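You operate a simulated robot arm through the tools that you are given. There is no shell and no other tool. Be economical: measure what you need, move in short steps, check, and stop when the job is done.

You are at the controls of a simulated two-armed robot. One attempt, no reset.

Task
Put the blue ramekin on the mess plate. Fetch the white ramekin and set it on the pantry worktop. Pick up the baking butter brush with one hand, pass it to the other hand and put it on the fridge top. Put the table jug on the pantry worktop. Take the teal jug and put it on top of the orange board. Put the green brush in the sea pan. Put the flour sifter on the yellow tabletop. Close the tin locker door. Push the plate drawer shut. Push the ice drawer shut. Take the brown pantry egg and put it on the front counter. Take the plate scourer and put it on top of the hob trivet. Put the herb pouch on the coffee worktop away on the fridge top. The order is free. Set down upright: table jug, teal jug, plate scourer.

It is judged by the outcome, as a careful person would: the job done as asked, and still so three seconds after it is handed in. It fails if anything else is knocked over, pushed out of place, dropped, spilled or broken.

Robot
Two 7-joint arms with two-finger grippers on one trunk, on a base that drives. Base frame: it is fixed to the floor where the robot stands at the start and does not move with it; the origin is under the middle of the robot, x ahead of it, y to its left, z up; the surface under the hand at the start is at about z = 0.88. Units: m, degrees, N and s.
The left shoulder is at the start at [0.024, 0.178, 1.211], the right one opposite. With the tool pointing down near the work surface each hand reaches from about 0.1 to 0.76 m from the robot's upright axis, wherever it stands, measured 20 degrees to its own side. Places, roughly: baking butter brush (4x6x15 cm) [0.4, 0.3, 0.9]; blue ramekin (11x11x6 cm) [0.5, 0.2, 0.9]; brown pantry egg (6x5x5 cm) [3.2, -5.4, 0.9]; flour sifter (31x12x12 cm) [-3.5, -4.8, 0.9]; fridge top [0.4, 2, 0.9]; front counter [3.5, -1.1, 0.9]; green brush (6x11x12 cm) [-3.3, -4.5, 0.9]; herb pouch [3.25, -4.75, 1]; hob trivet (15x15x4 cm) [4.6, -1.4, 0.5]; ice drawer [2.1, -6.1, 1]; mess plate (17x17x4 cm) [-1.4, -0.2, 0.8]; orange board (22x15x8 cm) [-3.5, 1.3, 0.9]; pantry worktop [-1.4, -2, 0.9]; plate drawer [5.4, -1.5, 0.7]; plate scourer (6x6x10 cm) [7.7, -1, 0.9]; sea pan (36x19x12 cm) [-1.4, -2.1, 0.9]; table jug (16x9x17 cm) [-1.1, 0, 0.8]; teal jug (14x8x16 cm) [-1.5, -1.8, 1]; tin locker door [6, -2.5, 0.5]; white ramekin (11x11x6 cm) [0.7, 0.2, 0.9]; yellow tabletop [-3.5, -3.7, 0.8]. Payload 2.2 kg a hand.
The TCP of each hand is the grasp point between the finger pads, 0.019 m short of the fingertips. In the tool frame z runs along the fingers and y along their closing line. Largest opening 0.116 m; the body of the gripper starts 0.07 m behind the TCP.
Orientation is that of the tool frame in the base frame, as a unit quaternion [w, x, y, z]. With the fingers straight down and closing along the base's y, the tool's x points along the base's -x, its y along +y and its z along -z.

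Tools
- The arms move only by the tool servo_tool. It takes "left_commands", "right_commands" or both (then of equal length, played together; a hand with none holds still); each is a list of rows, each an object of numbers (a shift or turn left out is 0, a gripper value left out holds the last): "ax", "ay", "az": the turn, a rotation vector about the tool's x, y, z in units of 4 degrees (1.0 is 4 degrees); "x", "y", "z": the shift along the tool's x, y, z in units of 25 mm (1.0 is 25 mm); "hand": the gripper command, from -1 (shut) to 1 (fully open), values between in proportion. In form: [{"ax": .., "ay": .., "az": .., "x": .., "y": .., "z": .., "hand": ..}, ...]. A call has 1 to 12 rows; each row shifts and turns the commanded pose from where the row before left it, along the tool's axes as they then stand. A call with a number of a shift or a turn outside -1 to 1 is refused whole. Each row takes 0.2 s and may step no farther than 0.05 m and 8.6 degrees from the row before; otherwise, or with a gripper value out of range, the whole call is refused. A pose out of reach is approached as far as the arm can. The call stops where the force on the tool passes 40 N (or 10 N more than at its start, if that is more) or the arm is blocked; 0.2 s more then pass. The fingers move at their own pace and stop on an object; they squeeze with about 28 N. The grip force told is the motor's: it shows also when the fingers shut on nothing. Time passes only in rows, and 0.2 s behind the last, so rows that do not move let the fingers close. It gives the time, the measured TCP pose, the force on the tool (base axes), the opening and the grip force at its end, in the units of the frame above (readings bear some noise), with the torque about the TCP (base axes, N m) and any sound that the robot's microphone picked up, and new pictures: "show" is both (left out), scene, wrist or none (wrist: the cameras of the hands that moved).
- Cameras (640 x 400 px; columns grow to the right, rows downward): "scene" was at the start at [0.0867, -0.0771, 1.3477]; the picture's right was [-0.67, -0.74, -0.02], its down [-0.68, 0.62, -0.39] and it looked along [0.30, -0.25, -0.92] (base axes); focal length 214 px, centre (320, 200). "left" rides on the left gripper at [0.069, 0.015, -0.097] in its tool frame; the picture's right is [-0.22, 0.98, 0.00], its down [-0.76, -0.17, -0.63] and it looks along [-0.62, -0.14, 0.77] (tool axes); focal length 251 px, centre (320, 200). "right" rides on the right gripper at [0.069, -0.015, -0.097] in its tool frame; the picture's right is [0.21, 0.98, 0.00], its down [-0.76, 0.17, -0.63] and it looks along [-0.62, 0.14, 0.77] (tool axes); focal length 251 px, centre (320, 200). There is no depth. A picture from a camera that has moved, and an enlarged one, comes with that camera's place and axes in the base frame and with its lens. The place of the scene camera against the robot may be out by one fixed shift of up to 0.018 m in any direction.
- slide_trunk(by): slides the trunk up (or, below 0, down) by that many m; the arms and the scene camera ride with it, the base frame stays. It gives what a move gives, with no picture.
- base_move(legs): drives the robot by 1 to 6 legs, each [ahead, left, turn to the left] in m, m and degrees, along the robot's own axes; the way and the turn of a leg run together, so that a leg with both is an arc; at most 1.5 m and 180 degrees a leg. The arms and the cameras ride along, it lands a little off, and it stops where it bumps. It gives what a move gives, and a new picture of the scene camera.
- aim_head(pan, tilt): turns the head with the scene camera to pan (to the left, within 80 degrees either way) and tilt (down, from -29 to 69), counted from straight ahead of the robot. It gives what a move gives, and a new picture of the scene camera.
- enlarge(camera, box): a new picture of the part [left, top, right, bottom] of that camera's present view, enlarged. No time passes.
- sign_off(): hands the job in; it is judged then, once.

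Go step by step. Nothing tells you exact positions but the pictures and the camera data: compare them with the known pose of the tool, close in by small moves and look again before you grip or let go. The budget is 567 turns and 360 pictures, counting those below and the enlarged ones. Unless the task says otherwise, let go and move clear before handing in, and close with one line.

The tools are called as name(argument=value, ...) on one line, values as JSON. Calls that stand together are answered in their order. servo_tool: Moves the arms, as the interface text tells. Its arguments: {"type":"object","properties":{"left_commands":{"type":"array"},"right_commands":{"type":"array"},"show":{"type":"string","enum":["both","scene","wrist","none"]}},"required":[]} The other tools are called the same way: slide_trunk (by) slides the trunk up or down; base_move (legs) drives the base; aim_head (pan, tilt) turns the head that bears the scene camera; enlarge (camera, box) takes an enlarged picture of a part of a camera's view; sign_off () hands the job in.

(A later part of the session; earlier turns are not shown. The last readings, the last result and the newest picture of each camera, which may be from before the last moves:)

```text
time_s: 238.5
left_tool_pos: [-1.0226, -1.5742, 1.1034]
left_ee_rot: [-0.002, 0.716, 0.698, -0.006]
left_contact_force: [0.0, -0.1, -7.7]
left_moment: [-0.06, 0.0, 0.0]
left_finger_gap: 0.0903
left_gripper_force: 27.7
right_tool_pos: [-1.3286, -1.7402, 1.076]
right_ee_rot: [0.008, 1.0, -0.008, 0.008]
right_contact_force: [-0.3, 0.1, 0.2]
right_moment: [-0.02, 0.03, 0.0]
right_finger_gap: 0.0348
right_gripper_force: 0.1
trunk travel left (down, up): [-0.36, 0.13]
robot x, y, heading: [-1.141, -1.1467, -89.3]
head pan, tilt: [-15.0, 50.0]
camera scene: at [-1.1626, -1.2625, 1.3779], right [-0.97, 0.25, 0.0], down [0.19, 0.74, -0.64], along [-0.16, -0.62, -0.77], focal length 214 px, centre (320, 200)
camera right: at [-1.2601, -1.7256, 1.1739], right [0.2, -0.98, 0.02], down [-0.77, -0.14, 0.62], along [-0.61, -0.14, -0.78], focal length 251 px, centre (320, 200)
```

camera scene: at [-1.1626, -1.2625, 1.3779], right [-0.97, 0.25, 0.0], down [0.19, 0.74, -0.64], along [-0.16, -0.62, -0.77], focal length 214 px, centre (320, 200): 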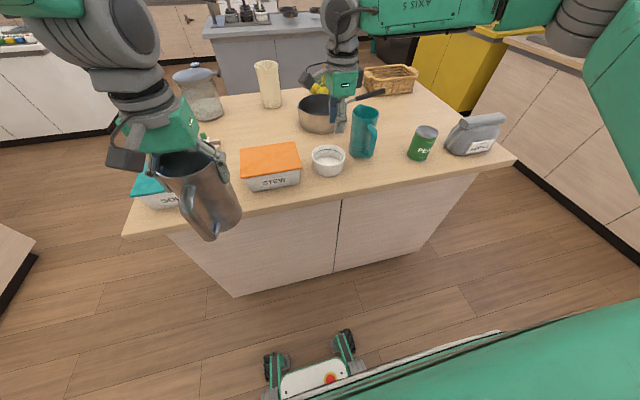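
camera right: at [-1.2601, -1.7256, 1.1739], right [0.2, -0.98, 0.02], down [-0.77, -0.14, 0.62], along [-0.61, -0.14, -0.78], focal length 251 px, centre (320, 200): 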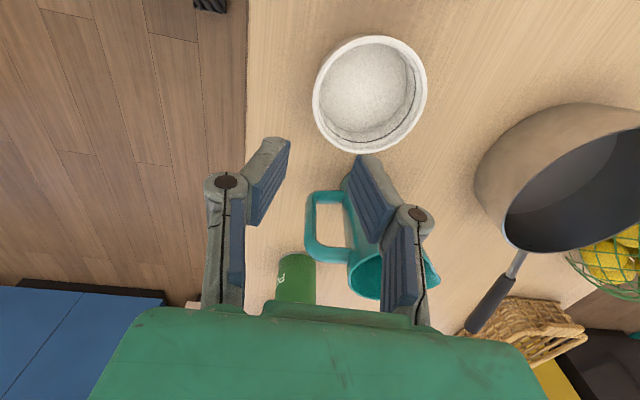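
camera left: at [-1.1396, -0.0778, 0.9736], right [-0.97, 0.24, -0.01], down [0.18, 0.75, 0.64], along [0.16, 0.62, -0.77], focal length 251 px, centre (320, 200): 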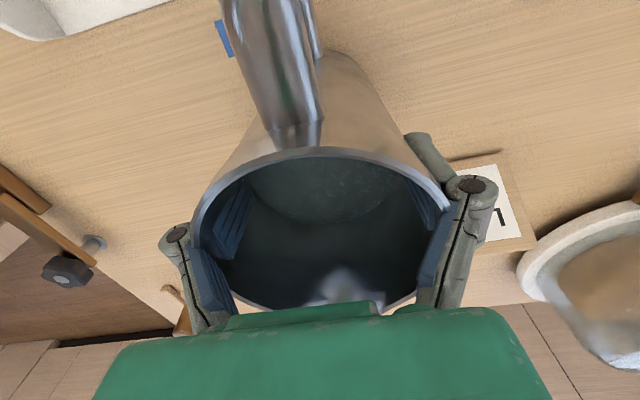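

White ramekin done. Next the teal jug with the right hand: I raise it and yaw it back so it closes along x.

servo_tool(right_commands=[{"z": -0.8, "az": -1, "hand": 1}, {"z": -0.8, "az": -1}, {"z": -0.8, "az": -1}, {"az": -1}, {"az": -1}, {"az": -1}, {"az": -1}, {"az": -1}, {"az": -1}, {"az": -1}, {"az": -1}, {"az": -1}], show="none")

servo_tool(right_commands=[{"az": -1}, {"az": -1}, {"az": -1}, {"az": -1}, {"az": -1}, {"az": -1}, {"az": -1}, {"az": -1}, {"az": -1}, {"az": -1}], show="wrist")

```text
time_s: 241.1
left_tool_pos: [-1.0226, -1.5777, 1.1045]
left_ee_rot: [-0.001, 0.715, 0.699, -0.006]
left_contact_force: [-1.0, 0.1, -8.2]
left_moment: [-0.1, 0.0, 0.01]
left_finger_gap: 0.0903
left_gripper_force: 28.0
right_tool_pos: [-1.3296, -1.7414, 1.1362]
right_ee_rot: [0.011, 0.917, 0.399, 0.004]
right_contact_force: [0.6, 0.4, -0.3]
right_moment: [0.02, -0.02, 0.04]
right_finger_gap: 0.116
right_gripper_force: 0.1
trunk travel left (down, up): [-0.36, 0.13]
robot x, y, heading: [-1.144, -1.151, -89.5]
head pan, tilt: [-15.0, 50.0]
```

```text
time_s: 243.3
left_tool_pos: [-1.0221, -1.5779, 1.1061]
left_ee_rot: [-0.001, 0.716, 0.699, -0.006]
left_contact_force: [-0.4, 0.0, -8.5]
left_moment: [-0.08, 0.01, -0.04]
left_finger_gap: 0.0901
left_gripper_force: 28.2
right_tool_pos: [-1.3308, -1.7413, 1.1349]
right_ee_rot: [0.011, 0.725, 0.689, -0.001]
right_contact_force: [0.1, 0.1, -0.3]
right_moment: [0.02, -0.01, -0.01]
right_finger_gap: 0.1162
right_gripper_force: 0.1
trunk travel left (down, up): [-0.36, 0.13]
robot x, y, heading: [-1.1444, -1.1468, -89.4]
head pan, tilt: [-15.0, 50.0]
camera right: at [-1.3432, -1.6701, 1.2316], right [0.99, 0.17, 0.01], down [0.12, -0.75, 0.65], along [0.12, -0.64, -0.76], focal length 251 px, centre (320, 200)
```

right: 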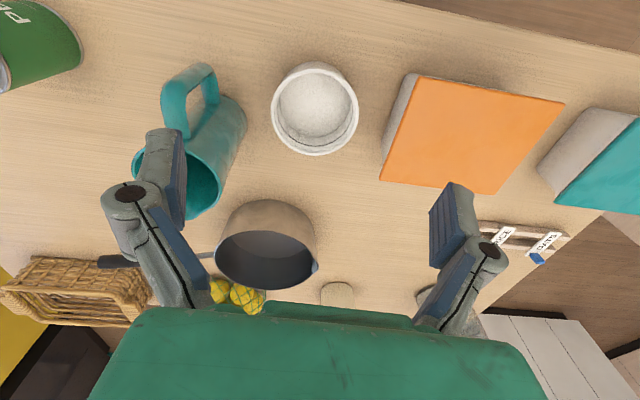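

servo_tool(right_commands=[{"y": -0.8, "x": -0.5}, {"y": -0.9, "x": -0.6}, {"y": -0.9, "x": -0.6}, {"y": -0.9, "x": -0.6}, {"y": -0.9, "x": -0.6}, {"y": -0.6, "x": -0.5}], show="wrist")

```text
time_s: 244.7
left_tool_pos: [-1.023, -1.5773, 1.1044]
left_ee_rot: [-0.002, 0.715, 0.699, -0.006]
left_contact_force: [-0.7, -0.2, -7.8]
left_moment: [-0.04, -0.01, 0.0]
left_finger_gap: 0.0903
left_gripper_force: 28.1
right_tool_pos: [-1.4601, -1.82, 1.133]
right_ee_rot: [0.012, 0.725, 0.688, 0.0]
right_contact_force: [-0.6, -0.1, -0.5]
right_moment: [0.0, 0.0, 0.0]
right_finger_gap: 0.116
right_gripper_force: 0.1
trunk travel left (down, up): [-0.36, 0.13]
robot x, y, heading: [-1.1395, -1.1441, -89.3]
head pan, tilt: [-15.0, 50.0]
camera right: at [-1.4726, -1.7494, 1.2298], right [0.99, 0.16, 0.01], down [0.12, -0.75, 0.65], along [0.12, -0.64, -0.76], focal length 251 px, centre (320, 200)
```

right: 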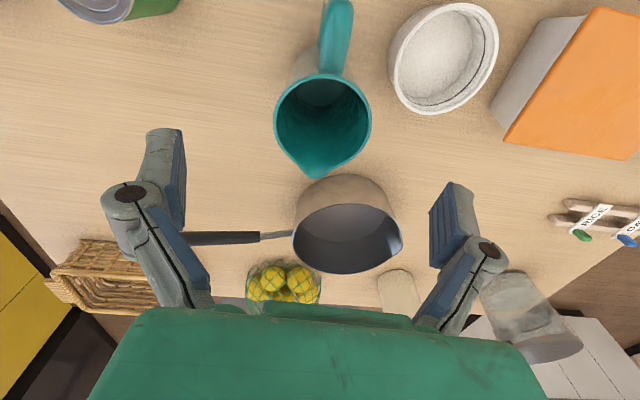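

Teal jug rim centre about [-1.454, -1.826]. Descend around it and close.

servo_tool(right_commands=[{"y": 0.2, "x": -0.15}, {"z": 0.8}, {"z": 0.8}, {"z": 0.8}, {"z": 0.8}, {"z": 0.8}, {"z": 0.8}, {"z": 0.4}], show="wrist")

```text
time_s: 246.5
left_tool_pos: [-1.0231, -1.5753, 1.1048]
left_ee_rot: [-0.001, 0.716, 0.698, -0.006]
left_contact_force: [0.2, 0.6, -8.4]
left_moment: [-0.04, -0.02, -0.01]
left_finger_gap: 0.0902
left_gripper_force: 27.9
right_tool_pos: [-1.4524, -1.8237, 1.0037]
right_ee_rot: [0.012, 0.725, 0.689, 0.0]
right_contact_force: [0.1, -0.1, -0.6]
right_moment: [-0.04, 0.03, -0.02]
right_finger_gap: 0.1158
right_gripper_force: 0.0
trunk travel left (down, up): [-0.36, 0.13]
robot x, y, heading: [-1.1441, -1.1468, -89.4]
head pan, tilt: [-15.0, 50.0]
camera right: at [-1.4658, -1.7543, 1.1002], right [0.99, 0.16, 0.01], down [0.12, -0.75, 0.65], along [0.12, -0.64, -0.76], focal length 251 px, centre (320, 200)
```

right: 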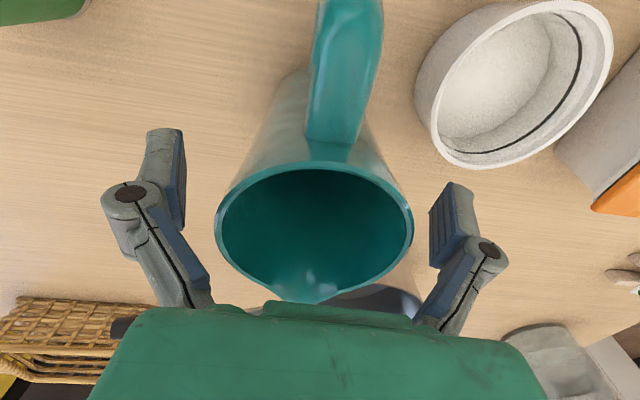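

Well centred; lower 1 cm more and close.

servo_tool(right_commands=[{"z": 0.4}, {"hand": 0.6}, {"hand": 0.3}, {"hand": 0}, {"hand": -0.5}, {"hand": -1}], show="wrist")

```text
time_s: 247.9
left_tool_pos: [-1.0214, -1.5766, 1.1053]
left_ee_rot: [-0.002, 0.716, 0.699, -0.007]
left_contact_force: [0.4, -0.8, -8.6]
left_moment: [-0.04, -0.02, 0.03]
left_finger_gap: 0.0903
left_gripper_force: 28.5
right_tool_pos: [-1.4528, -1.8245, 0.9944]
right_ee_rot: [0.012, 0.725, 0.688, 0.0]
right_contact_force: [-0.4, 1.0, -0.1]
right_moment: [-0.03, -0.01, -0.03]
right_finger_gap: 0.0736
right_gripper_force: 27.9
trunk travel left (down, up): [-0.36, 0.13]
robot x, y, heading: [-1.1416, -1.1454, -89.7]
head pan, tilt: [-15.0, 50.0]
camera right: at [-1.4654, -1.7546, 1.0905], right [0.99, 0.16, 0.01], down [0.12, -0.75, 0.65], along [0.12, -0.64, -0.76], focal length 251 px, centre (320, 200)
```

right: 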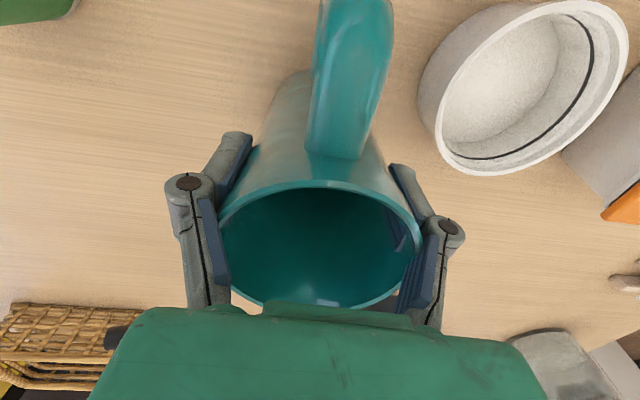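

Teal jug gripped (74 mm). Lift it straight up and bring it back toward the robot.

servo_tool(right_commands=[{"z": -0.3}, {"z": -0.6}, {"z": -0.9}, {"z": -0.9}, {"z": -0.9}, {"z": -0.9}, {"z": -0.9}, {"z": -0.9}, {"z": -0.5, "x": 0.4}, {"x": 0.9}, {"x": 0.9}, {"x": 0.9}], show="scene")

```text
time_s: 250.5
left_tool_pos: [-1.0228, -1.5763, 1.1063]
left_ee_rot: [-0.001, 0.716, 0.698, -0.007]
left_contact_force: [0.0, 0.0, -7.8]
left_moment: [-0.05, -0.03, -0.02]
left_finger_gap: 0.0904
left_gripper_force: 28.1
right_tool_pos: [-1.4502, -1.7458, 1.1657]
right_ee_rot: [0.012, 0.725, 0.688, 0.0]
right_contact_force: [0.0, -0.1, -2.4]
right_moment: [-0.04, -0.02, -0.03]
right_finger_gap: 0.0731
right_gripper_force: 28.5
trunk travel left (down, up): [-0.36, 0.13]
robot x, y, heading: [-1.1386, -1.1467, -89.6]
head pan, tilt: [-15.0, 50.0]
camera scene: at [-1.1647, -1.2622, 1.3778], right [-0.97, 0.25, 0.0], down [0.19, 0.74, -0.64], along [-0.16, -0.62, -0.77], focal length 214 px, centre (320, 200)
```

scene: 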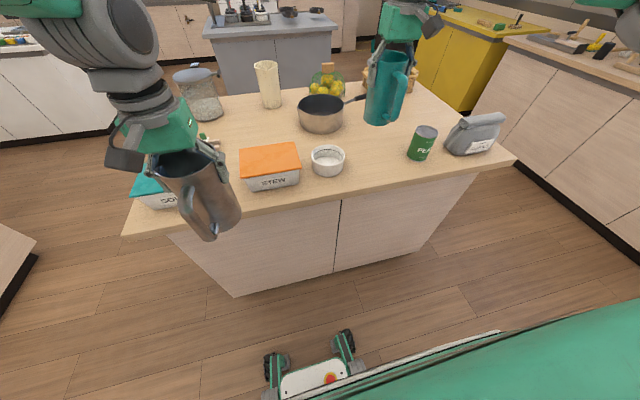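

Now the table jug's spot: between the white ramekin and the green can, about [-1.505, -1.80]. I raise the trunk a little and shift the base right 0.45 m.

slide_trunk(by=0.08)

base_move(legs=[[0, -0.46, 0]])

aim_head(pan=5, tilt=50)

```text
time_s: 251.7
left_tool_pos: [-1.0216, -1.5759, 1.1843]
left_ee_rot: [-0.002, 0.716, 0.698, -0.005]
left_contact_force: [1.0, -0.2, -8.0]
left_moment: [-0.07, -0.03, 0.0]
left_finger_gap: 0.0902
left_gripper_force: 28.6
right_tool_pos: [-1.4509, -1.7452, 1.2453]
right_ee_rot: [0.012, 0.725, 0.689, 0.001]
right_contact_force: [0.0, 0.0, -2.7]
right_moment: [0.01, 0.03, -0.02]
right_finger_gap: 0.0732
right_gripper_force: 28.1
trunk travel left (down, up): [-0.44, 0.05]
robot x, y, heading: [-1.1444, -1.1452, -89.5]
head pan, tilt: [-15.0, 50.0]
```

```text
time_s: 254.4
left_tool_pos: [-1.4792, -1.5815, 1.1849]
left_ee_rot: [-0.002, 0.715, 0.699, -0.006]
left_contact_force: [-0.6, -0.5, -8.1]
left_moment: [-0.11, 0.03, 0.02]
left_finger_gap: 0.0902
left_gripper_force: 28.1
right_tool_pos: [-1.9068, -1.7535, 1.2442]
right_ee_rot: [0.013, 0.724, 0.689, 0.001]
right_contact_force: [-0.9, -0.5, -3.1]
right_moment: [-0.06, -0.03, 0.0]
right_finger_gap: 0.0729
right_gripper_force: 27.8
trunk travel left (down, up): [-0.44, 0.05]
robot x, y, heading: [-1.6021, -1.1517, -89.3]
head pan, tilt: [-15.0, 50.0]
camera scene: at [-1.6234, -1.2689, 1.4576], right [-0.97, 0.25, 0.0], down [0.19, 0.75, -0.64], along [-0.16, -0.62, -0.77], focal length 214 px, centre (320, 200)
```

scene: 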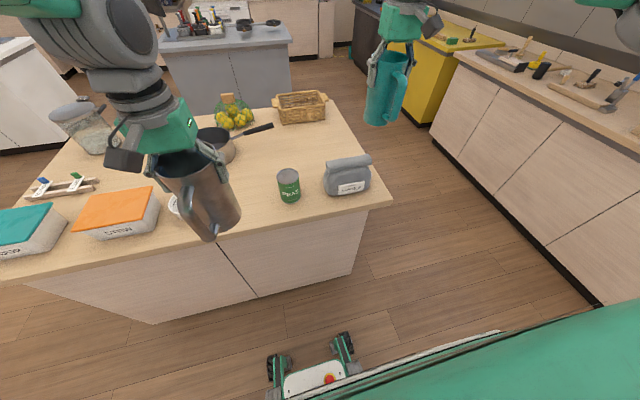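

```text
time_s: 255.3
left_tool_pos: [-1.479, -1.5765, 1.1868]
left_ee_rot: [0.0, 0.716, 0.699, -0.009]
left_contact_force: [-0.2, -0.5, -8.6]
left_moment: [-0.09, 0.01, 0.01]
left_finger_gap: 0.0903
left_gripper_force: 27.6
right_tool_pos: [-1.9058, -1.7465, 1.2481]
right_ee_rot: [0.012, 0.724, 0.689, -0.001]
right_contact_force: [-0.7, 0.7, -3.3]
right_moment: [-0.05, -0.01, 0.02]
right_finger_gap: 0.0727
right_gripper_force: 27.7
trunk travel left (down, up): [-0.44, 0.05]
robot x, y, heading: [-1.5988, -1.1527, -89.4]
head pan, tilt: [5.0, 50.0]
camera scene: at [-1.5949, -1.2705, 1.4578], right [-1.0, -0.1, 0.0], down [-0.07, 0.77, -0.64], along [0.07, -0.64, -0.77], focal length 214 px, centre (320, 200)
```

scene: 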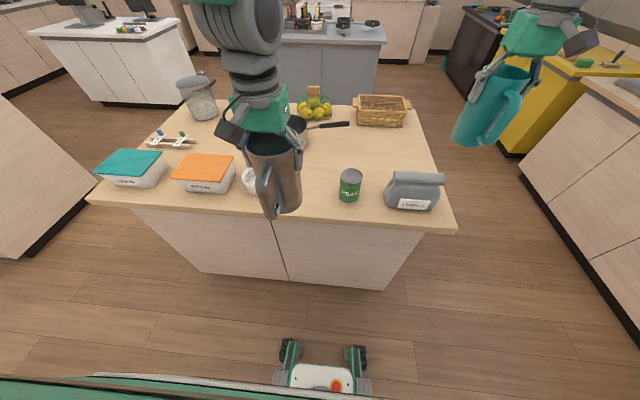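

servo_tool(left_commands=[{"x": -0.9, "y": -0.07}, {"x": -0.9, "y": -0.07}, {"x": -0.9, "y": -0.07}, {"x": -0.9, "y": -0.07}, {"x": -0.9, "y": -0.07}, {"x": -0.9, "y": -0.07}, {"x": -0.9, "y": -0.07}, {"x": -0.9, "y": -0.07}, {"x": -0.9, "y": -0.07}, {"x": -0.8, "y": -0.07, "z": 0.5}, {"z": 0.8}, {"z": 0.8}], show="both")

```text
time_s: 257.9
left_tool_pos: [-1.5006, -1.8016, 1.134]
left_ee_rot: [0.0, 0.716, 0.698, -0.007]
left_contact_force: [0.0, -0.2, -7.3]
left_moment: [-0.04, 0.0, 0.03]
left_finger_gap: 0.0902
left_gripper_force: 28.1
right_tool_pos: [-1.9038, -1.7477, 1.2467]
right_ee_rot: [0.013, 0.724, 0.689, -0.002]
right_contact_force: [0.1, 0.1, -2.9]
right_moment: [0.0, -0.03, -0.02]
right_finger_gap: 0.0724
right_gripper_force: 27.7
trunk travel left (down, up): [-0.44, 0.05]
robot x, y, heading: [-1.6001, -1.1474, -89.4]
head pan, tilt: [5.0, 50.0]
camera scene: at [-1.5937, -1.2731, 1.4576], right [-1.0, -0.1, 0.0], down [-0.07, 0.77, -0.64], along [0.07, -0.63, -0.77], focal length 214 px, centre (320, 200)
camera left: at [-1.4822, -1.7316, 1.2306], right [0.97, -0.24, -0.01], down [-0.18, -0.75, 0.64], along [-0.16, -0.62, -0.77], focal length 251 px, centre (320, 200)
```

scene: 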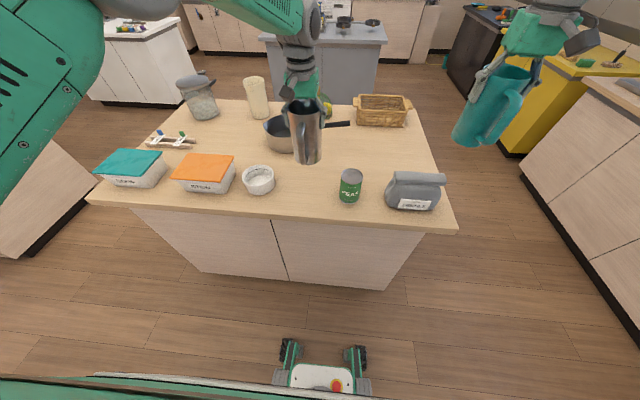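
left: 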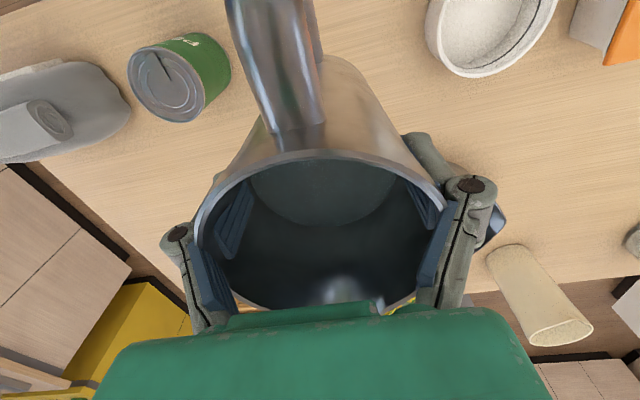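

Clear spot below. Lower the jug.

servo_tool(left_commands=[{"z": 0.8}, {"z": 0.8}, {"z": 0.8}, {"z": 0.8}, {"z": 0.5}, {"z": 0.3}, {"z": 0.2}, {"z": 0.13}, {"z": 0.13}], show="none")

servo_tool(left_commands=[{"z": 0.12}, {"z": 0.12}], show="none")

```text
time_s: 259.9
left_tool_pos: [-1.5021, -1.8012, 1.024]
left_ee_rot: [0.0, 0.715, 0.699, -0.007]
left_contact_force: [-0.4, -0.1, -8.2]
left_moment: [-0.06, 0.02, 0.01]
left_finger_gap: 0.0901
left_gripper_force: 27.9
right_tool_pos: [-1.9025, -1.7486, 1.247]
right_ee_rot: [0.012, 0.725, 0.689, -0.002]
right_contact_force: [-0.3, 0.7, -3.3]
right_moment: [-0.03, 0.02, 0.0]
right_finger_gap: 0.0726
right_gripper_force: 27.7
trunk travel left (down, up): [-0.44, 0.05]
robot x, y, heading: [-1.6012, -1.151, -89.2]
head pan, tilt: [5.0, 50.0]
```

```text
time_s: 260.5
left_tool_pos: [-1.5011, -1.8014, 1.0191]
left_ee_rot: [-0.001, 0.714, 0.7, -0.007]
left_contact_force: [0.2, -0.1, -7.4]
left_moment: [-0.09, 0.01, 0.01]
left_finger_gap: 0.0905
left_gripper_force: 27.9
right_tool_pos: [-1.903, -1.7497, 1.2472]
right_ee_rot: [0.012, 0.725, 0.689, -0.001]
right_contact_force: [0.1, 0.4, -3.0]
right_moment: [0.02, 0.01, -0.01]
right_finger_gap: 0.0723
right_gripper_force: 27.8
trunk travel left (down, up): [-0.44, 0.05]
robot x, y, heading: [-1.5971, -1.1506, -89.1]
head pan, tilt: [5.0, 50.0]
```

servo_tool(left_commands=[{"z": 0.13}, {"z": 0.13}, {"z": 0.13}, {"z": 0.13}], show="none")

servo_tool(left_commands=[{"z": 0.1}, {"z": 0.1}], show="none")

```text
time_s: 261.5
left_tool_pos: [-1.5029, -1.8018, 1.0092]
left_ee_rot: [0.002, 0.715, 0.699, -0.009]
left_contact_force: [2.2, 1.7, 10.2]
left_moment: [0.5, -0.47, -0.03]
left_finger_gap: 0.0902
left_gripper_force: 28.6
right_tool_pos: [-1.9031, -1.7453, 1.249]
right_ee_rot: [0.013, 0.725, 0.689, -0.002]
right_contact_force: [0.0, -1.2, -3.3]
right_moment: [0.02, 0.02, 0.01]
right_finger_gap: 0.0725
right_gripper_force: 27.9
trunk travel left (down, up): [-0.44, 0.05]
robot x, y, heading: [-1.596, -1.1537, -89.1]
head pan, tilt: [5.0, 50.0]
```

```text
time_s: 262.1
left_tool_pos: [-1.5026, -1.8013, 1.0076]
left_ee_rot: [0.004, 0.715, 0.699, -0.013]
left_contact_force: [1.5, -2.5, 37.1]
left_moment: [0.8, -0.6, -0.08]
left_finger_gap: 0.0912
left_gripper_force: 28.0
right_tool_pos: [-1.904, -1.7438, 1.2496]
right_ee_rot: [0.014, 0.725, 0.689, -0.002]
right_contact_force: [-0.1, -0.8, -2.7]
right_moment: [0.0, -0.02, -0.01]
right_finger_gap: 0.0724
right_gripper_force: 28.0
trunk travel left (down, up): [-0.44, 0.05]
robot x, y, heading: [-1.5977, -1.1494, -89.2]
head pan, tilt: [5.0, 50.0]
```

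The jug stands on the worktop. Ease off, open, and lift clear.

servo_tool(left_commands=[{"z": -0.15}, {"hand": 0.65}, {"hand": 0.75}, {"hand": 0.75}, {"z": -0.5}, {"z": -0.8}, {"z": -0.9}, {"z": -0.9}, {"z": -0.9}, {"z": -0.9}, {"z": -0.9}], show="both")

```text
time_s: 264.5
left_tool_pos: [-1.4995, -1.7993, 1.1504]
left_ee_rot: [0.002, 0.716, 0.698, -0.008]
left_contact_force: [-0.3, 0.1, -0.3]
left_moment: [-0.01, -0.02, 0.0]
left_finger_gap: 0.1016
left_gripper_force: 0.1
right_tool_pos: [-1.9048, -1.7472, 1.248]
right_ee_rot: [0.013, 0.724, 0.689, -0.002]
right_contact_force: [0.3, -0.2, -3.0]
right_moment: [-0.03, 0.02, -0.01]
right_finger_gap: 0.0725
right_gripper_force: 28.1
trunk travel left (down, up): [-0.44, 0.05]
robot x, y, heading: [-1.5983, -1.1512, -89.4]
head pan, tilt: [5.0, 50.0]
camera scene: at [-1.594, -1.2704, 1.4579], right [-1.0, -0.1, 0.0], down [-0.07, 0.77, -0.64], along [0.07, -0.64, -0.77], focal length 214 px, centre (320, 200)
camera left: at [-1.4816, -1.7297, 1.2466], right [0.97, -0.24, -0.01], down [-0.18, -0.75, 0.64], along [-0.16, -0.62, -0.77], focal length 251 px, centre (320, 200)
```

scene: 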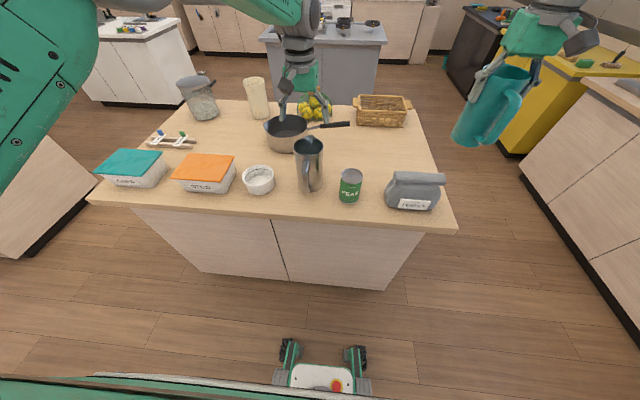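
left: 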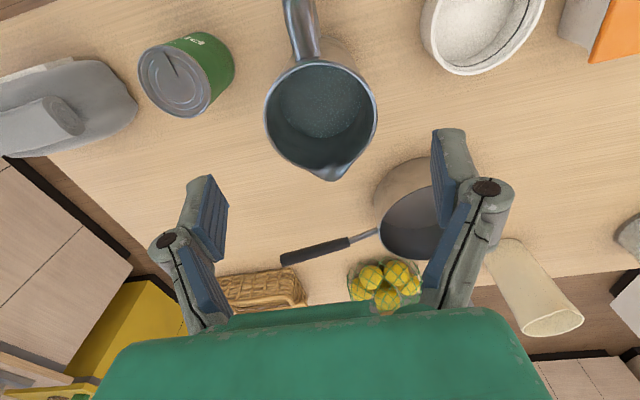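

The table jug stands upright on the pantry worktop. Now I retract the left hand, back up and look for the way to the orange board with the teal jug.

servo_tool(left_commands=[{"z": -0.6, "hand": 1}, {"x": 0.9}, {"x": 0.9}, {"x": 0.9}, {"x": 0.9}, {"x": 0.9}, {"x": 0.9}, {"x": 0.9}, {"x": 0.9}, {"x": 0.9}, {"x": 0.9}], right_commands=[{"x": 0.5}, {"x": 0.6}, {"x": 0.6}, {"x": 0.6}, {"x": 0.6}, {"x": 0.6}, {"x": 0.6}, {"x": 0.6}, {"x": 0.6}, {"x": 0.6}, {"x": 0.5}], show="none")

base_move(legs=[[-0.2, 0, 0], [0, 0, -90]])

aim_head(pan=-30, tilt=25)

```text
time_s: 266.9
left_tool_pos: [-1.4945, -1.5718, 1.1628]
left_ee_rot: [0.001, 0.715, 0.699, -0.008]
left_contact_force: [0.1, 0.4, -0.5]
left_moment: [-0.01, -0.01, 0.02]
left_finger_gap: 0.116
left_gripper_force: 0.1
right_tool_pos: [-1.8952, -1.5849, 1.2444]
right_ee_rot: [0.012, 0.724, 0.69, -0.002]
right_contact_force: [-0.2, 0.0, -2.7]
right_moment: [0.04, 0.0, -0.01]
right_finger_gap: 0.0722
right_gripper_force: 28.0
trunk travel left (down, up): [-0.44, 0.05]
robot x, y, heading: [-1.5998, -1.1515, -89.1]
head pan, tilt: [5.0, 50.0]
```

```text
time_s: 272.3
left_tool_pos: [-2.0223, -1.0524, 1.1632]
left_ee_rot: [-0.006, 1.0, -0.016, -0.005]
left_contact_force: [0.6, -0.5, -0.1]
left_moment: [0.0, 0.01, -0.03]
left_finger_gap: 0.1159
left_gripper_force: 0.1
right_tool_pos: [-2.032, -0.6506, 1.243]
right_ee_rot: [0.008, 0.999, -0.03, -0.011]
right_contact_force: [0.0, 0.3, -2.8]
right_moment: [0.0, 0.01, 0.01]
right_finger_gap: 0.0724
right_gripper_force: 28.2
trunk travel left (down, up): [-0.44, 0.05]
robot x, y, heading: [-1.6008, -0.9518, -180.0]
head pan, tilt: [5.0, 50.0]
camera scene: at [-1.7214, -0.9514, 1.458], right [-0.09, 1.0, 0.0], down [0.77, 0.07, -0.64], along [-0.64, -0.06, -0.77], focal length 214 px, centre (320, 200)
```

scene: 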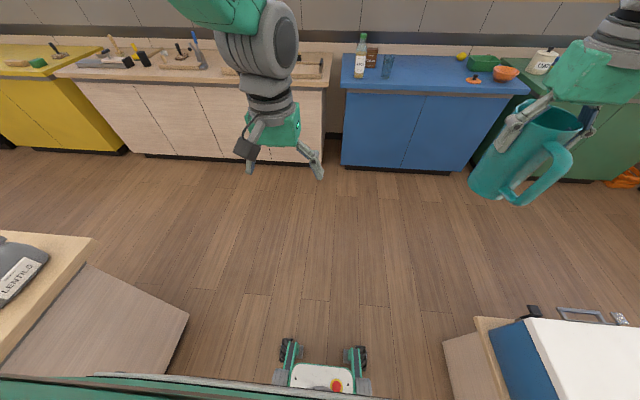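

```text
time_s: 273.3
left_tool_pos: [-2.0195, -1.0543, 1.164]
left_ee_rot: [-0.007, 1.0, -0.016, -0.008]
left_contact_force: [0.5, 0.2, 0.4]
left_moment: [0.03, 0.01, 0.03]
left_finger_gap: 0.116
left_gripper_force: 0.1
right_tool_pos: [-2.0301, -0.653, 1.2452]
right_ee_rot: [0.007, 0.999, -0.029, -0.011]
right_contact_force: [-0.5, -0.4, -3.5]
right_moment: [-0.02, 0.03, 0.01]
right_finger_gap: 0.0722
right_gripper_force: 27.4
trunk travel left (down, up): [-0.44, 0.05]
robot x, y, heading: [-1.6015, -0.9546, -179.8]
head pan, tilt: [-30.0, 25.0]
camera scene: at [-1.7247, -0.8981, 1.4953], right [0.5, 0.87, 0.0], down [0.37, -0.21, -0.9], along [-0.79, 0.45, -0.43], focal length 214 px, centre (320, 200)
```

scene: 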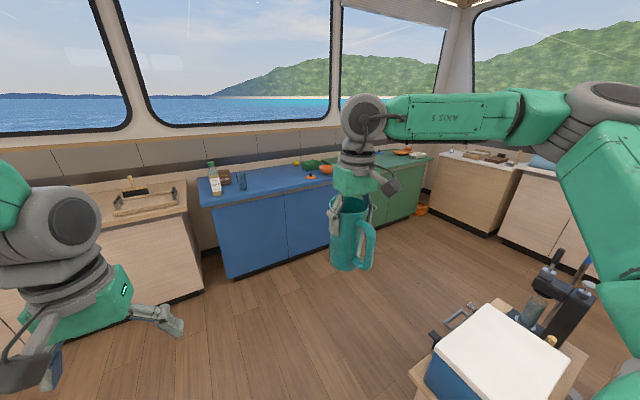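

The western aisle is wide and free; counters' front is at about x = -3.14. I drive ahead and then sideways toward the green counter with the orange board.

base_move(legs=[[0.75, -0.1, 0], [0, -1.0, 0], [0, -1.0, 0]])

aim_head(pan=0, tilt=40)

```text
time_s: 286.9
left_tool_pos: [-2.7274, 1.071, 1.164]
left_ee_rot: [0.0, 1.0, -0.027, -0.008]
left_contact_force: [-0.2, 0.8, -0.1]
left_moment: [-0.06, 0.04, -0.01]
left_finger_gap: 0.116
left_gripper_force: 0.0
right_tool_pos: [-2.7297, 1.4728, 1.2419]
right_ee_rot: [0.014, 0.999, -0.041, -0.012]
right_contact_force: [0.1, 0.3, -3.6]
right_moment: [-0.04, 0.01, 0.0]
right_finger_gap: 0.0723
right_gripper_force: 28.5
trunk travel left (down, up): [-0.44, 0.05]
robot x, y, heading: [-2.3077, 1.1513, 179.2]
head pan, tilt: [-30.0, 25.0]
camera scene: at [-2.4292, 1.2129, 1.4952], right [0.51, 0.86, 0.0], down [0.37, -0.22, -0.9], along [-0.78, 0.46, -0.43], focal length 214 px, centre (320, 200)
```

scene: 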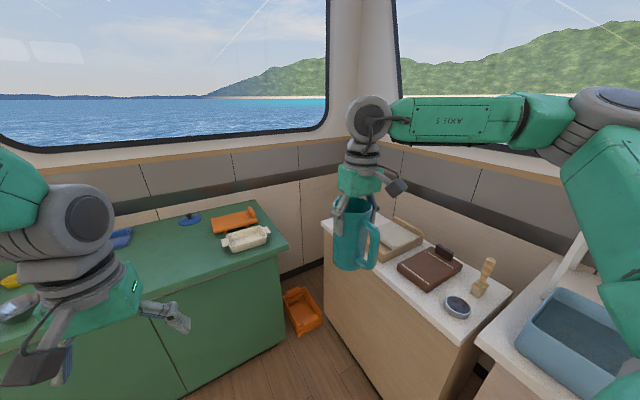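

```text
time_s: 287.9
left_tool_pos: [-2.7247, 1.0853, 1.1662]
left_ee_rot: [0.004, 1.0, -0.029, -0.009]
left_contact_force: [0.6, 0.4, 0.0]
left_moment: [-0.1, -0.02, -0.03]
left_finger_gap: 0.1161
left_gripper_force: 0.0
right_tool_pos: [-2.7254, 1.4863, 1.2397]
right_ee_rot: [0.016, 0.999, -0.043, -0.011]
right_contact_force: [-0.4, 0.7, -2.2]
right_moment: [-0.04, 0.01, -0.01]
right_finger_gap: 0.0725
right_gripper_force: 28.3
trunk travel left (down, up): [-0.44, 0.05]
robot x, y, heading: [-2.3059, 1.1559, 179.4]
head pan, tilt: [0.0, 40.0]
camera scene: at [-2.4343, 1.1738, 1.4722], right [0.02, 1.0, -0.01], down [0.64, -0.02, -0.76], along [-0.76, 0.01, -0.64], focal length 214 px, centre (320, 200)
```

scene: 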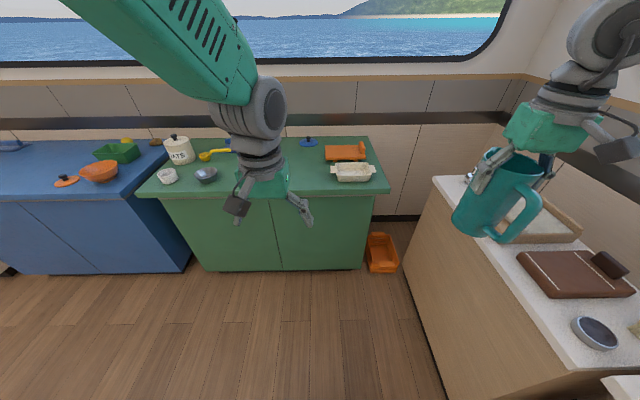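

enlarge(camera="scene", box=[270, 120, 430, 220])

```text
4.00 times, centred on (350, 170) of scene
camera zoom: at [-2.4343, 1.1738, 1.4722], right [0.02, 1.0, -0.01], down [0.64, -0.02, -0.76], along [-0.76, 0.01, -0.64], focal length 858 px, centre (200, 320)
```

zoom: 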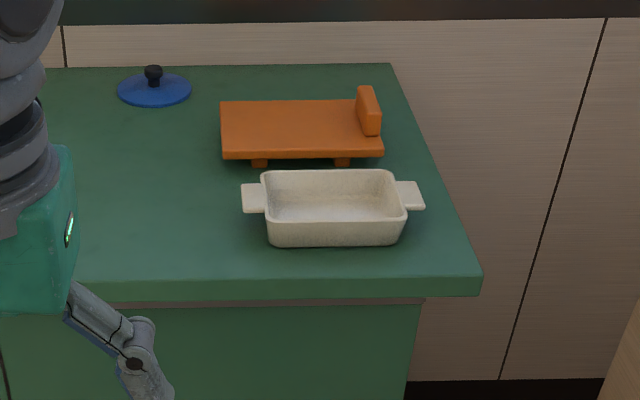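

The orange board is a raised flat board (usable centre about [-3.49, 1.31]) behind a cream dish. I drive up to it.

base_move(legs=[[0.5, 0.05, 0.8]])

aim_head(pan=-10, tilt=48)

```text
time_s: 290.8
left_tool_pos: [-3.2165, 1.05, 1.1669]
left_ee_rot: [0.01, 1.0, -0.024, -0.008]
left_contact_force: [0.6, 0.8, -1.1]
left_moment: [-0.14, -0.02, -0.02]
left_finger_gap: 0.1163
left_gripper_force: 0.1
right_tool_pos: [-3.2239, 1.4555, 1.2358]
right_ee_rot: [0.024, 0.999, -0.039, -0.012]
right_contact_force: [-0.2, 1.8, -3.9]
right_moment: [-0.1, 0.04, -0.04]
right_finger_gap: 0.0721
right_gripper_force: 27.7
trunk travel left (down, up): [-0.44, 0.05]
robot x, y, heading: [-2.7997, 1.1108, 179.6]
head pan, tilt: [0.0, 40.0]
camera scene: at [-2.9278, 1.1633, 1.4714], right [0.01, 1.0, -0.03], down [0.64, -0.03, -0.76], along [-0.76, -0.02, -0.64], focal length 214 px, centre (320, 200)
```

scene: 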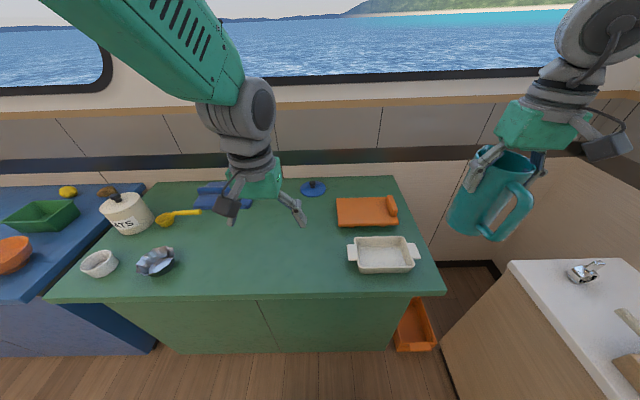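

```text
time_s: 291.5
left_tool_pos: [-3.2145, 1.038, 1.1658]
left_ee_rot: [0.002, 1.0, -0.025, -0.01]
left_contact_force: [-0.6, -0.3, -0.6]
left_moment: [-0.05, 0.02, 0.0]
left_finger_gap: 0.116
left_gripper_force: 0.0
right_tool_pos: [-3.2207, 1.442, 1.2416]
right_ee_rot: [0.016, 0.999, -0.041, -0.01]
right_contact_force: [0.5, 1.8, -4.0]
right_moment: [-0.06, 0.03, 0.01]
right_finger_gap: 0.0722
right_gripper_force: 28.2
trunk travel left (down, up): [-0.44, 0.05]
robot x, y, heading: [-2.7999, 1.1179, 179.8]
head pan, tilt: [-10.0, 48.0]
camera scene: at [-2.9213, 1.148, 1.4606], right [0.18, 0.98, -0.01], down [0.73, -0.14, -0.67], along [-0.66, 0.11, -0.75], focal length 214 px, centre (320, 200)
```

scene: 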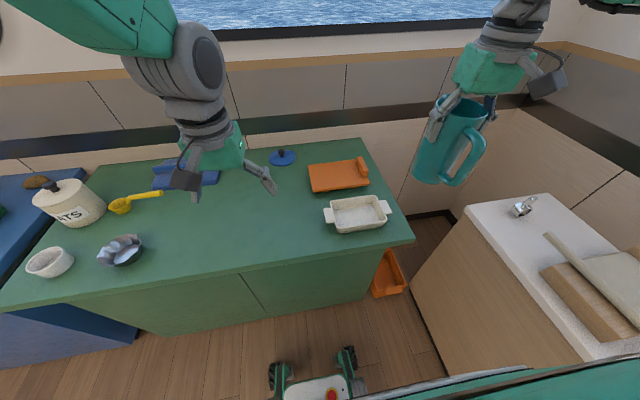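

servo_tool(right_commands=[{"x": -0.875, "y": 0.53}, {"x": -0.875, "y": 0.53, "z": 0.3}, {"x": -0.875, "y": 0.53, "z": 0.3}, {"x": -0.875, "y": 0.53, "z": 0.3}, {"x": -0.875, "y": 0.53, "z": 0.3}, {"x": -0.875, "y": 0.53, "z": 0.3}, {"x": -0.875, "y": 0.53, "z": 0.3}, {"x": -0.875, "y": 0.53, "z": 0.3}, {"x": -0.875, "y": 0.53, "z": 0.3}, {"x": -0.875, "y": 0.53, "z": 0.3}, {"x": -0.875, "y": 0.53, "z": 0.3}, {"x": -0.875, "y": 0.53, "z": 0.3}], show="both")

```text
time_s: 294.1
left_tool_pos: [-3.2169, 0.9992, 1.1628]
left_ee_rot: [-0.012, 1.0, -0.024, -0.01]
left_contact_force: [0.8, -0.9, -0.1]
left_moment: [0.06, -0.03, 0.03]
left_finger_gap: 0.116
left_gripper_force: 0.0
right_tool_pos: [-3.5016, 1.261, 1.1739]
right_ee_rot: [0.002, 0.999, -0.038, -0.011]
right_contact_force: [-0.5, -0.8, -2.8]
right_moment: [0.09, 0.01, -0.02]
right_finger_gap: 0.0724
right_gripper_force: 27.5
trunk travel left (down, up): [-0.44, 0.05]
robot x, y, heading: [-2.801, 1.1097, 179.8]
head pan, tilt: [-10.0, 48.0]
camera scene: at [-2.9262, 1.0906, 1.4601], right [0.18, 0.98, 0.03], down [0.74, -0.11, -0.67], along [-0.65, 0.14, -0.74], focal length 214 px, centre (320, 200)
camera right: at [-3.4297, 1.2703, 1.2697], right [0.14, -0.99, 0.0], down [-0.75, -0.11, 0.65], along [-0.64, -0.09, -0.76], focal length 251 px, centre (320, 200)
```

scene: 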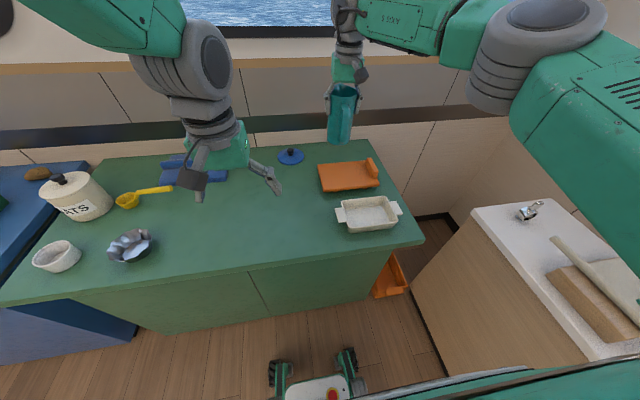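
right: 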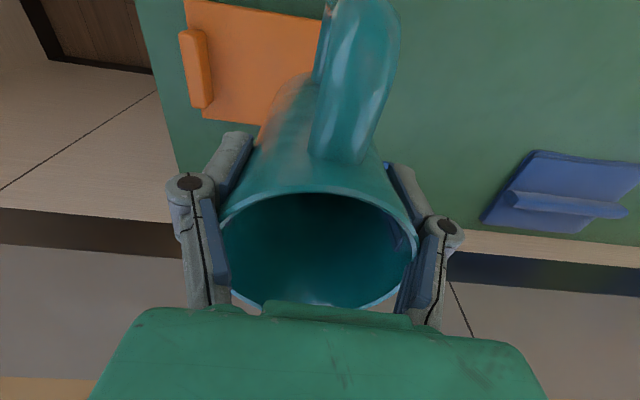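

The lateral drive left some rocking; I wait a bit for it to settle.

servo_tool(left_commands=[{"z": 0}, {"z": 0}, {"z": 0}, {"z": 0}, {"z": 0}, {"z": 0}, {"z": 0}, {"z": 0}, {"z": 0}, {"z": 0}, {"z": 0}, {"z": 0}], show="none")

servo_tool(left_commands=[{"z": 0}, {"z": 0}, {"z": 0}, {"z": 0}, {"z": 0}, {"z": 0}, {"z": 0}, {"z": 0}, {"z": 0}, {"z": 0}, {"z": 0}, {"z": 0}], show="none")

slide_trunk(by=0)

slide_trunk(by=0)

```text
time_s: 296.9
left_tool_pos: [-3.2109, 0.9993, 1.1666]
left_ee_rot: [-0.008, 1.0, -0.022, -0.011]
left_contact_force: [1.0, 0.0, -0.1]
left_moment: [-0.01, 0.01, 0.02]
left_finger_gap: 0.1161
left_gripper_force: 0.0
right_tool_pos: [-3.4981, 1.2602, 1.1769]
right_ee_rot: [0.006, 0.999, -0.036, -0.014]
right_contact_force: [-0.2, 1.0, -3.5]
right_moment: [-0.07, 0.01, 0.0]
right_finger_gap: 0.0724
right_gripper_force: 27.5
trunk travel left (down, up): [-0.44, 0.05]
robot x, y, heading: [-2.8021, 1.1019, 179.6]
head pan, tilt: [-10.0, 48.0]
stopped in row 12 (left hand): the arm was blocked; the commanded pose is now the measured one
```

```text
time_s: 299.7
left_tool_pos: [-3.205, 1.0179, 1.1704]
left_ee_rot: [0.003, 1.0, -0.021, -0.014]
left_contact_force: [-0.5, 1.7, -0.4]
left_moment: [-0.12, 0.08, 0.01]
left_finger_gap: 0.1161
left_gripper_force: 0.0
right_tool_pos: [-3.4924, 1.2796, 1.1777]
right_ee_rot: [0.018, 0.999, -0.034, -0.016]
right_contact_force: [0.2, 2.0, -3.7]
right_moment: [-0.1, -0.01, 0.0]
right_finger_gap: 0.0723
right_gripper_force: 27.8
trunk travel left (down, up): [-0.44, 0.05]
robot x, y, heading: [-2.8045, 1.0982, 179.7]
head pan, tilt: [-10.0, 48.0]
stopped in row 12 (left hand): the arm was blocked; the commanded pose is now the measured one
```

```text
time_s: 300.2
left_tool_pos: [-3.208, 0.969, 1.1679]
left_ee_rot: [-0.014, 1.0, -0.017, -0.01]
left_contact_force: [1.1, -0.8, 0.6]
left_moment: [0.05, 0.0, 0.02]
left_finger_gap: 0.1158
left_gripper_force: 0.0
right_tool_pos: [-3.4924, 1.2246, 1.1827]
right_ee_rot: [0.002, 0.999, -0.031, -0.017]
right_contact_force: [0.1, -2.2, -2.9]
right_moment: [0.13, 0.05, -0.05]
right_finger_gap: 0.0723
right_gripper_force: 27.8
trunk travel left (down, up): [-0.44, 0.05]
robot x, y, heading: [-2.7996, 1.0857, 179.4]
head pan, tilt: [-10.0, 48.0]
```

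```text
time_s: 300.7
left_tool_pos: [-3.2071, 1.0416, 1.1716]
left_ee_rot: [0.011, 1.0, -0.022, -0.014]
left_contact_force: [-0.2, 0.7, -1.1]
left_moment: [-0.07, -0.01, -0.02]
left_finger_gap: 0.116
left_gripper_force: 0.0
right_tool_pos: [-3.4934, 1.3024, 1.1732]
right_ee_rot: [0.025, 0.999, -0.037, -0.015]
right_contact_force: [-0.6, 3.8, -2.9]
right_moment: [-0.24, -0.01, -0.01]
right_finger_gap: 0.0725
right_gripper_force: 28.1
trunk travel left (down, up): [-0.44, 0.05]
robot x, y, heading: [-2.8007, 1.0987, 179.7]
head pan, tilt: [-10.0, 48.0]
```

The rocking persists undamped, but contact seems to kill it. I press the closed left fingertips on the free green worktop area at about [-3.32, 1.0] to steady the robot.

servo_tool(left_commands=[{"x": -0.7, "z": 0.5, "hand": -1}, {"x": -0.7, "z": 0.8}, {"x": -0.7, "z": 0.8}, {"x": -0.7, "z": 0.8}, {"x": -0.7, "z": 0.8}, {"x": -0.7, "z": 0.8}, {"z": 0.8}, {"z": 0.8}, {"z": 0.8}, {"z": 0.8}], show="scene")

```text
time_s: 302.9
left_tool_pos: [-3.3167, 0.9919, 0.9787]
left_ee_rot: [-0.01, 1.0, -0.019, -0.013]
left_contact_force: [-0.4, -1.1, 0.2]
left_moment: [0.01, -0.03, 0.01]
left_finger_gap: 0.0
left_gripper_force: 27.6
right_tool_pos: [-3.4922, 1.2424, 1.1826]
right_ee_rot: [0.006, 0.999, -0.033, -0.018]
right_contact_force: [0.4, -1.0, -2.9]
right_moment: [0.02, 0.01, 0.0]
right_finger_gap: 0.0722
right_gripper_force: 28.1
trunk travel left (down, up): [-0.44, 0.05]
robot x, y, heading: [-2.8014, 1.0892, 179.6]
head pan, tilt: [-10.0, 48.0]
camera scene: at [-2.9261, 1.1192, 1.4601], right [0.18, 0.98, -0.01], down [0.73, -0.14, -0.66], along [-0.65, 0.12, -0.75], focal length 214 px, centre (320, 200)
```

scene: 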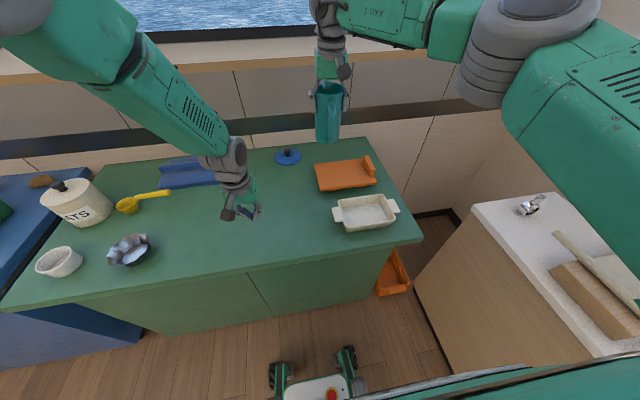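

Continue the left fingertips down to the bare worktop until contact.

servo_tool(left_commands=[{"z": 0.8}, {"z": 0.8}, {"z": 0.6}, {"z": 0.4}, {"z": 0.4}, {"z": 0.3}, {"z": 0.3}, {"z": 0.3}], show="none")

slide_trunk(by=0)

slide_trunk(by=0)

```text
time_s: 304.7
left_tool_pos: [-3.3186, 1.002, 0.8818]
left_ee_rot: [-0.008, 1.0, -0.02, -0.014]
left_contact_force: [0.2, 0.5, 1.1]
left_moment: [-0.02, -0.06, 0.01]
left_finger_gap: 0.0
left_gripper_force: 28.3
right_tool_pos: [-3.4922, 1.2503, 1.1802]
right_ee_rot: [0.009, 0.999, -0.033, -0.016]
right_contact_force: [-0.9, 0.3, -2.7]
right_moment: [-0.04, 0.01, 0.05]
right_finger_gap: 0.0721
right_gripper_force: 28.0
trunk travel left (down, up): [-0.44, 0.05]
robot x, y, heading: [-2.8021, 1.0919, 179.8]
head pan, tilt: [-10.0, 48.0]
```

```text
time_s: 305.2
left_tool_pos: [-3.3189, 1.0258, 0.8837]
left_ee_rot: [0.003, 1.0, -0.022, -0.013]
left_contact_force: [0.2, 1.5, 0.6]
left_moment: [-0.11, 0.04, 0.02]
left_finger_gap: 0.0001
left_gripper_force: 28.0
right_tool_pos: [-3.4928, 1.2828, 1.1769]
right_ee_rot: [0.018, 0.999, -0.034, -0.017]
right_contact_force: [-0.8, 1.3, -2.0]
right_moment: [-0.06, -0.05, 0.04]
right_finger_gap: 0.0726
right_gripper_force: 28.0
trunk travel left (down, up): [-0.44, 0.05]
robot x, y, heading: [-2.8019, 1.1025, 179.7]
head pan, tilt: [-10.0, 48.0]
```

```text
time_s: 305.7
left_tool_pos: [-3.3183, 0.9802, 0.8803]
left_ee_rot: [-0.015, 1.0, -0.017, -0.013]
left_contact_force: [-0.4, -1.0, 0.1]
left_moment: [0.13, 0.03, 0.0]
left_finger_gap: 0.0
left_gripper_force: 28.1
right_tool_pos: [-3.4917, 1.2243, 1.1848]
right_ee_rot: [0.0, 0.999, -0.031, -0.018]
right_contact_force: [1.2, -2.4, -2.9]
right_moment: [0.14, 0.06, 0.01]
right_finger_gap: 0.0723
right_gripper_force: 28.2
trunk travel left (down, up): [-0.44, 0.05]
robot x, y, heading: [-2.8008, 1.0863, 179.9]
head pan, tilt: [-10.0, 48.0]
```

servo_tool(left_commands=[{"z": 0.3}, {"z": 0.3}, {"z": 0.3}, {"z": 0.3}, {"z": 0.3}, {"z": 0.3}], show="none")

slide_trunk(by=0)

slide_trunk(by=0)

```text
time_s: 306.5
left_tool_pos: [-3.3192, 1.01, 0.8701]
left_ee_rot: [-0.01, 1.0, -0.021, -0.019]
left_contact_force: [7.1, 19.3, 43.6]
left_moment: [0.98, -0.55, 0.26]
left_finger_gap: 0.0001
left_gripper_force: 28.3
right_tool_pos: [-3.4875, 1.2582, 1.1849]
right_ee_rot: [0.006, 0.999, -0.035, -0.018]
right_contact_force: [-0.1, -2.3, -2.3]
right_moment: [0.06, 0.0, -0.04]
right_finger_gap: 0.0725
right_gripper_force: 28.4
trunk travel left (down, up): [-0.44, 0.05]
robot x, y, heading: [-2.8039, 1.0994, 179.5]
head pan, tilt: [-10.0, 48.0]
stopped in row 3 (left hand): the force on the tool passed its limit at 50 N (the readings are from after the stop); the commanded pose is now the measured one
```

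```text
time_s: 307.1
left_tool_pos: [-3.3201, 1.0286, 0.8699]
left_ee_rot: [0.011, 1.0, -0.019, -0.019]
left_contact_force: [0.0, 0.6, 0.4]
left_moment: [-0.09, 0.01, 0.0]
left_finger_gap: 0.0
left_gripper_force: 28.1
right_tool_pos: [-3.4897, 1.2986, 1.1791]
right_ee_rot: [0.02, 0.999, -0.038, -0.017]
right_contact_force: [0.4, 1.6, -4.0]
right_moment: [-0.12, 0.01, 0.02]
right_finger_gap: 0.0725
right_gripper_force: 28.0
trunk travel left (down, up): [-0.44, 0.05]
robot x, y, heading: [-2.7976, 1.1078, 179.8]
head pan, tilt: [-10.0, 48.0]
stopped: the force on the tool passed its limit at 69 N (the readings are from after the stop); the commanded pose is now the measured one
```

```text
time_s: 307.6
left_tool_pos: [-3.3192, 0.9929, 0.8699]
left_ee_rot: [-0.002, 1.0, -0.016, -0.019]
left_contact_force: [1.5, -2.9, 4.7]
left_moment: [-0.06, -0.12, 0.0]
left_finger_gap: 0.0
left_gripper_force: 28.5
right_tool_pos: [-3.4879, 1.2518, 1.1865]
right_ee_rot: [0.006, 0.999, -0.034, -0.019]
right_contact_force: [-0.2, -1.0, -2.9]
right_moment: [0.06, 0.02, 0.02]
right_finger_gap: 0.0723
right_gripper_force: 28.0
trunk travel left (down, up): [-0.44, 0.05]
robot x, y, heading: [-2.8005, 1.1005, 179.7]
head pan, tilt: [-10.0, 48.0]
```

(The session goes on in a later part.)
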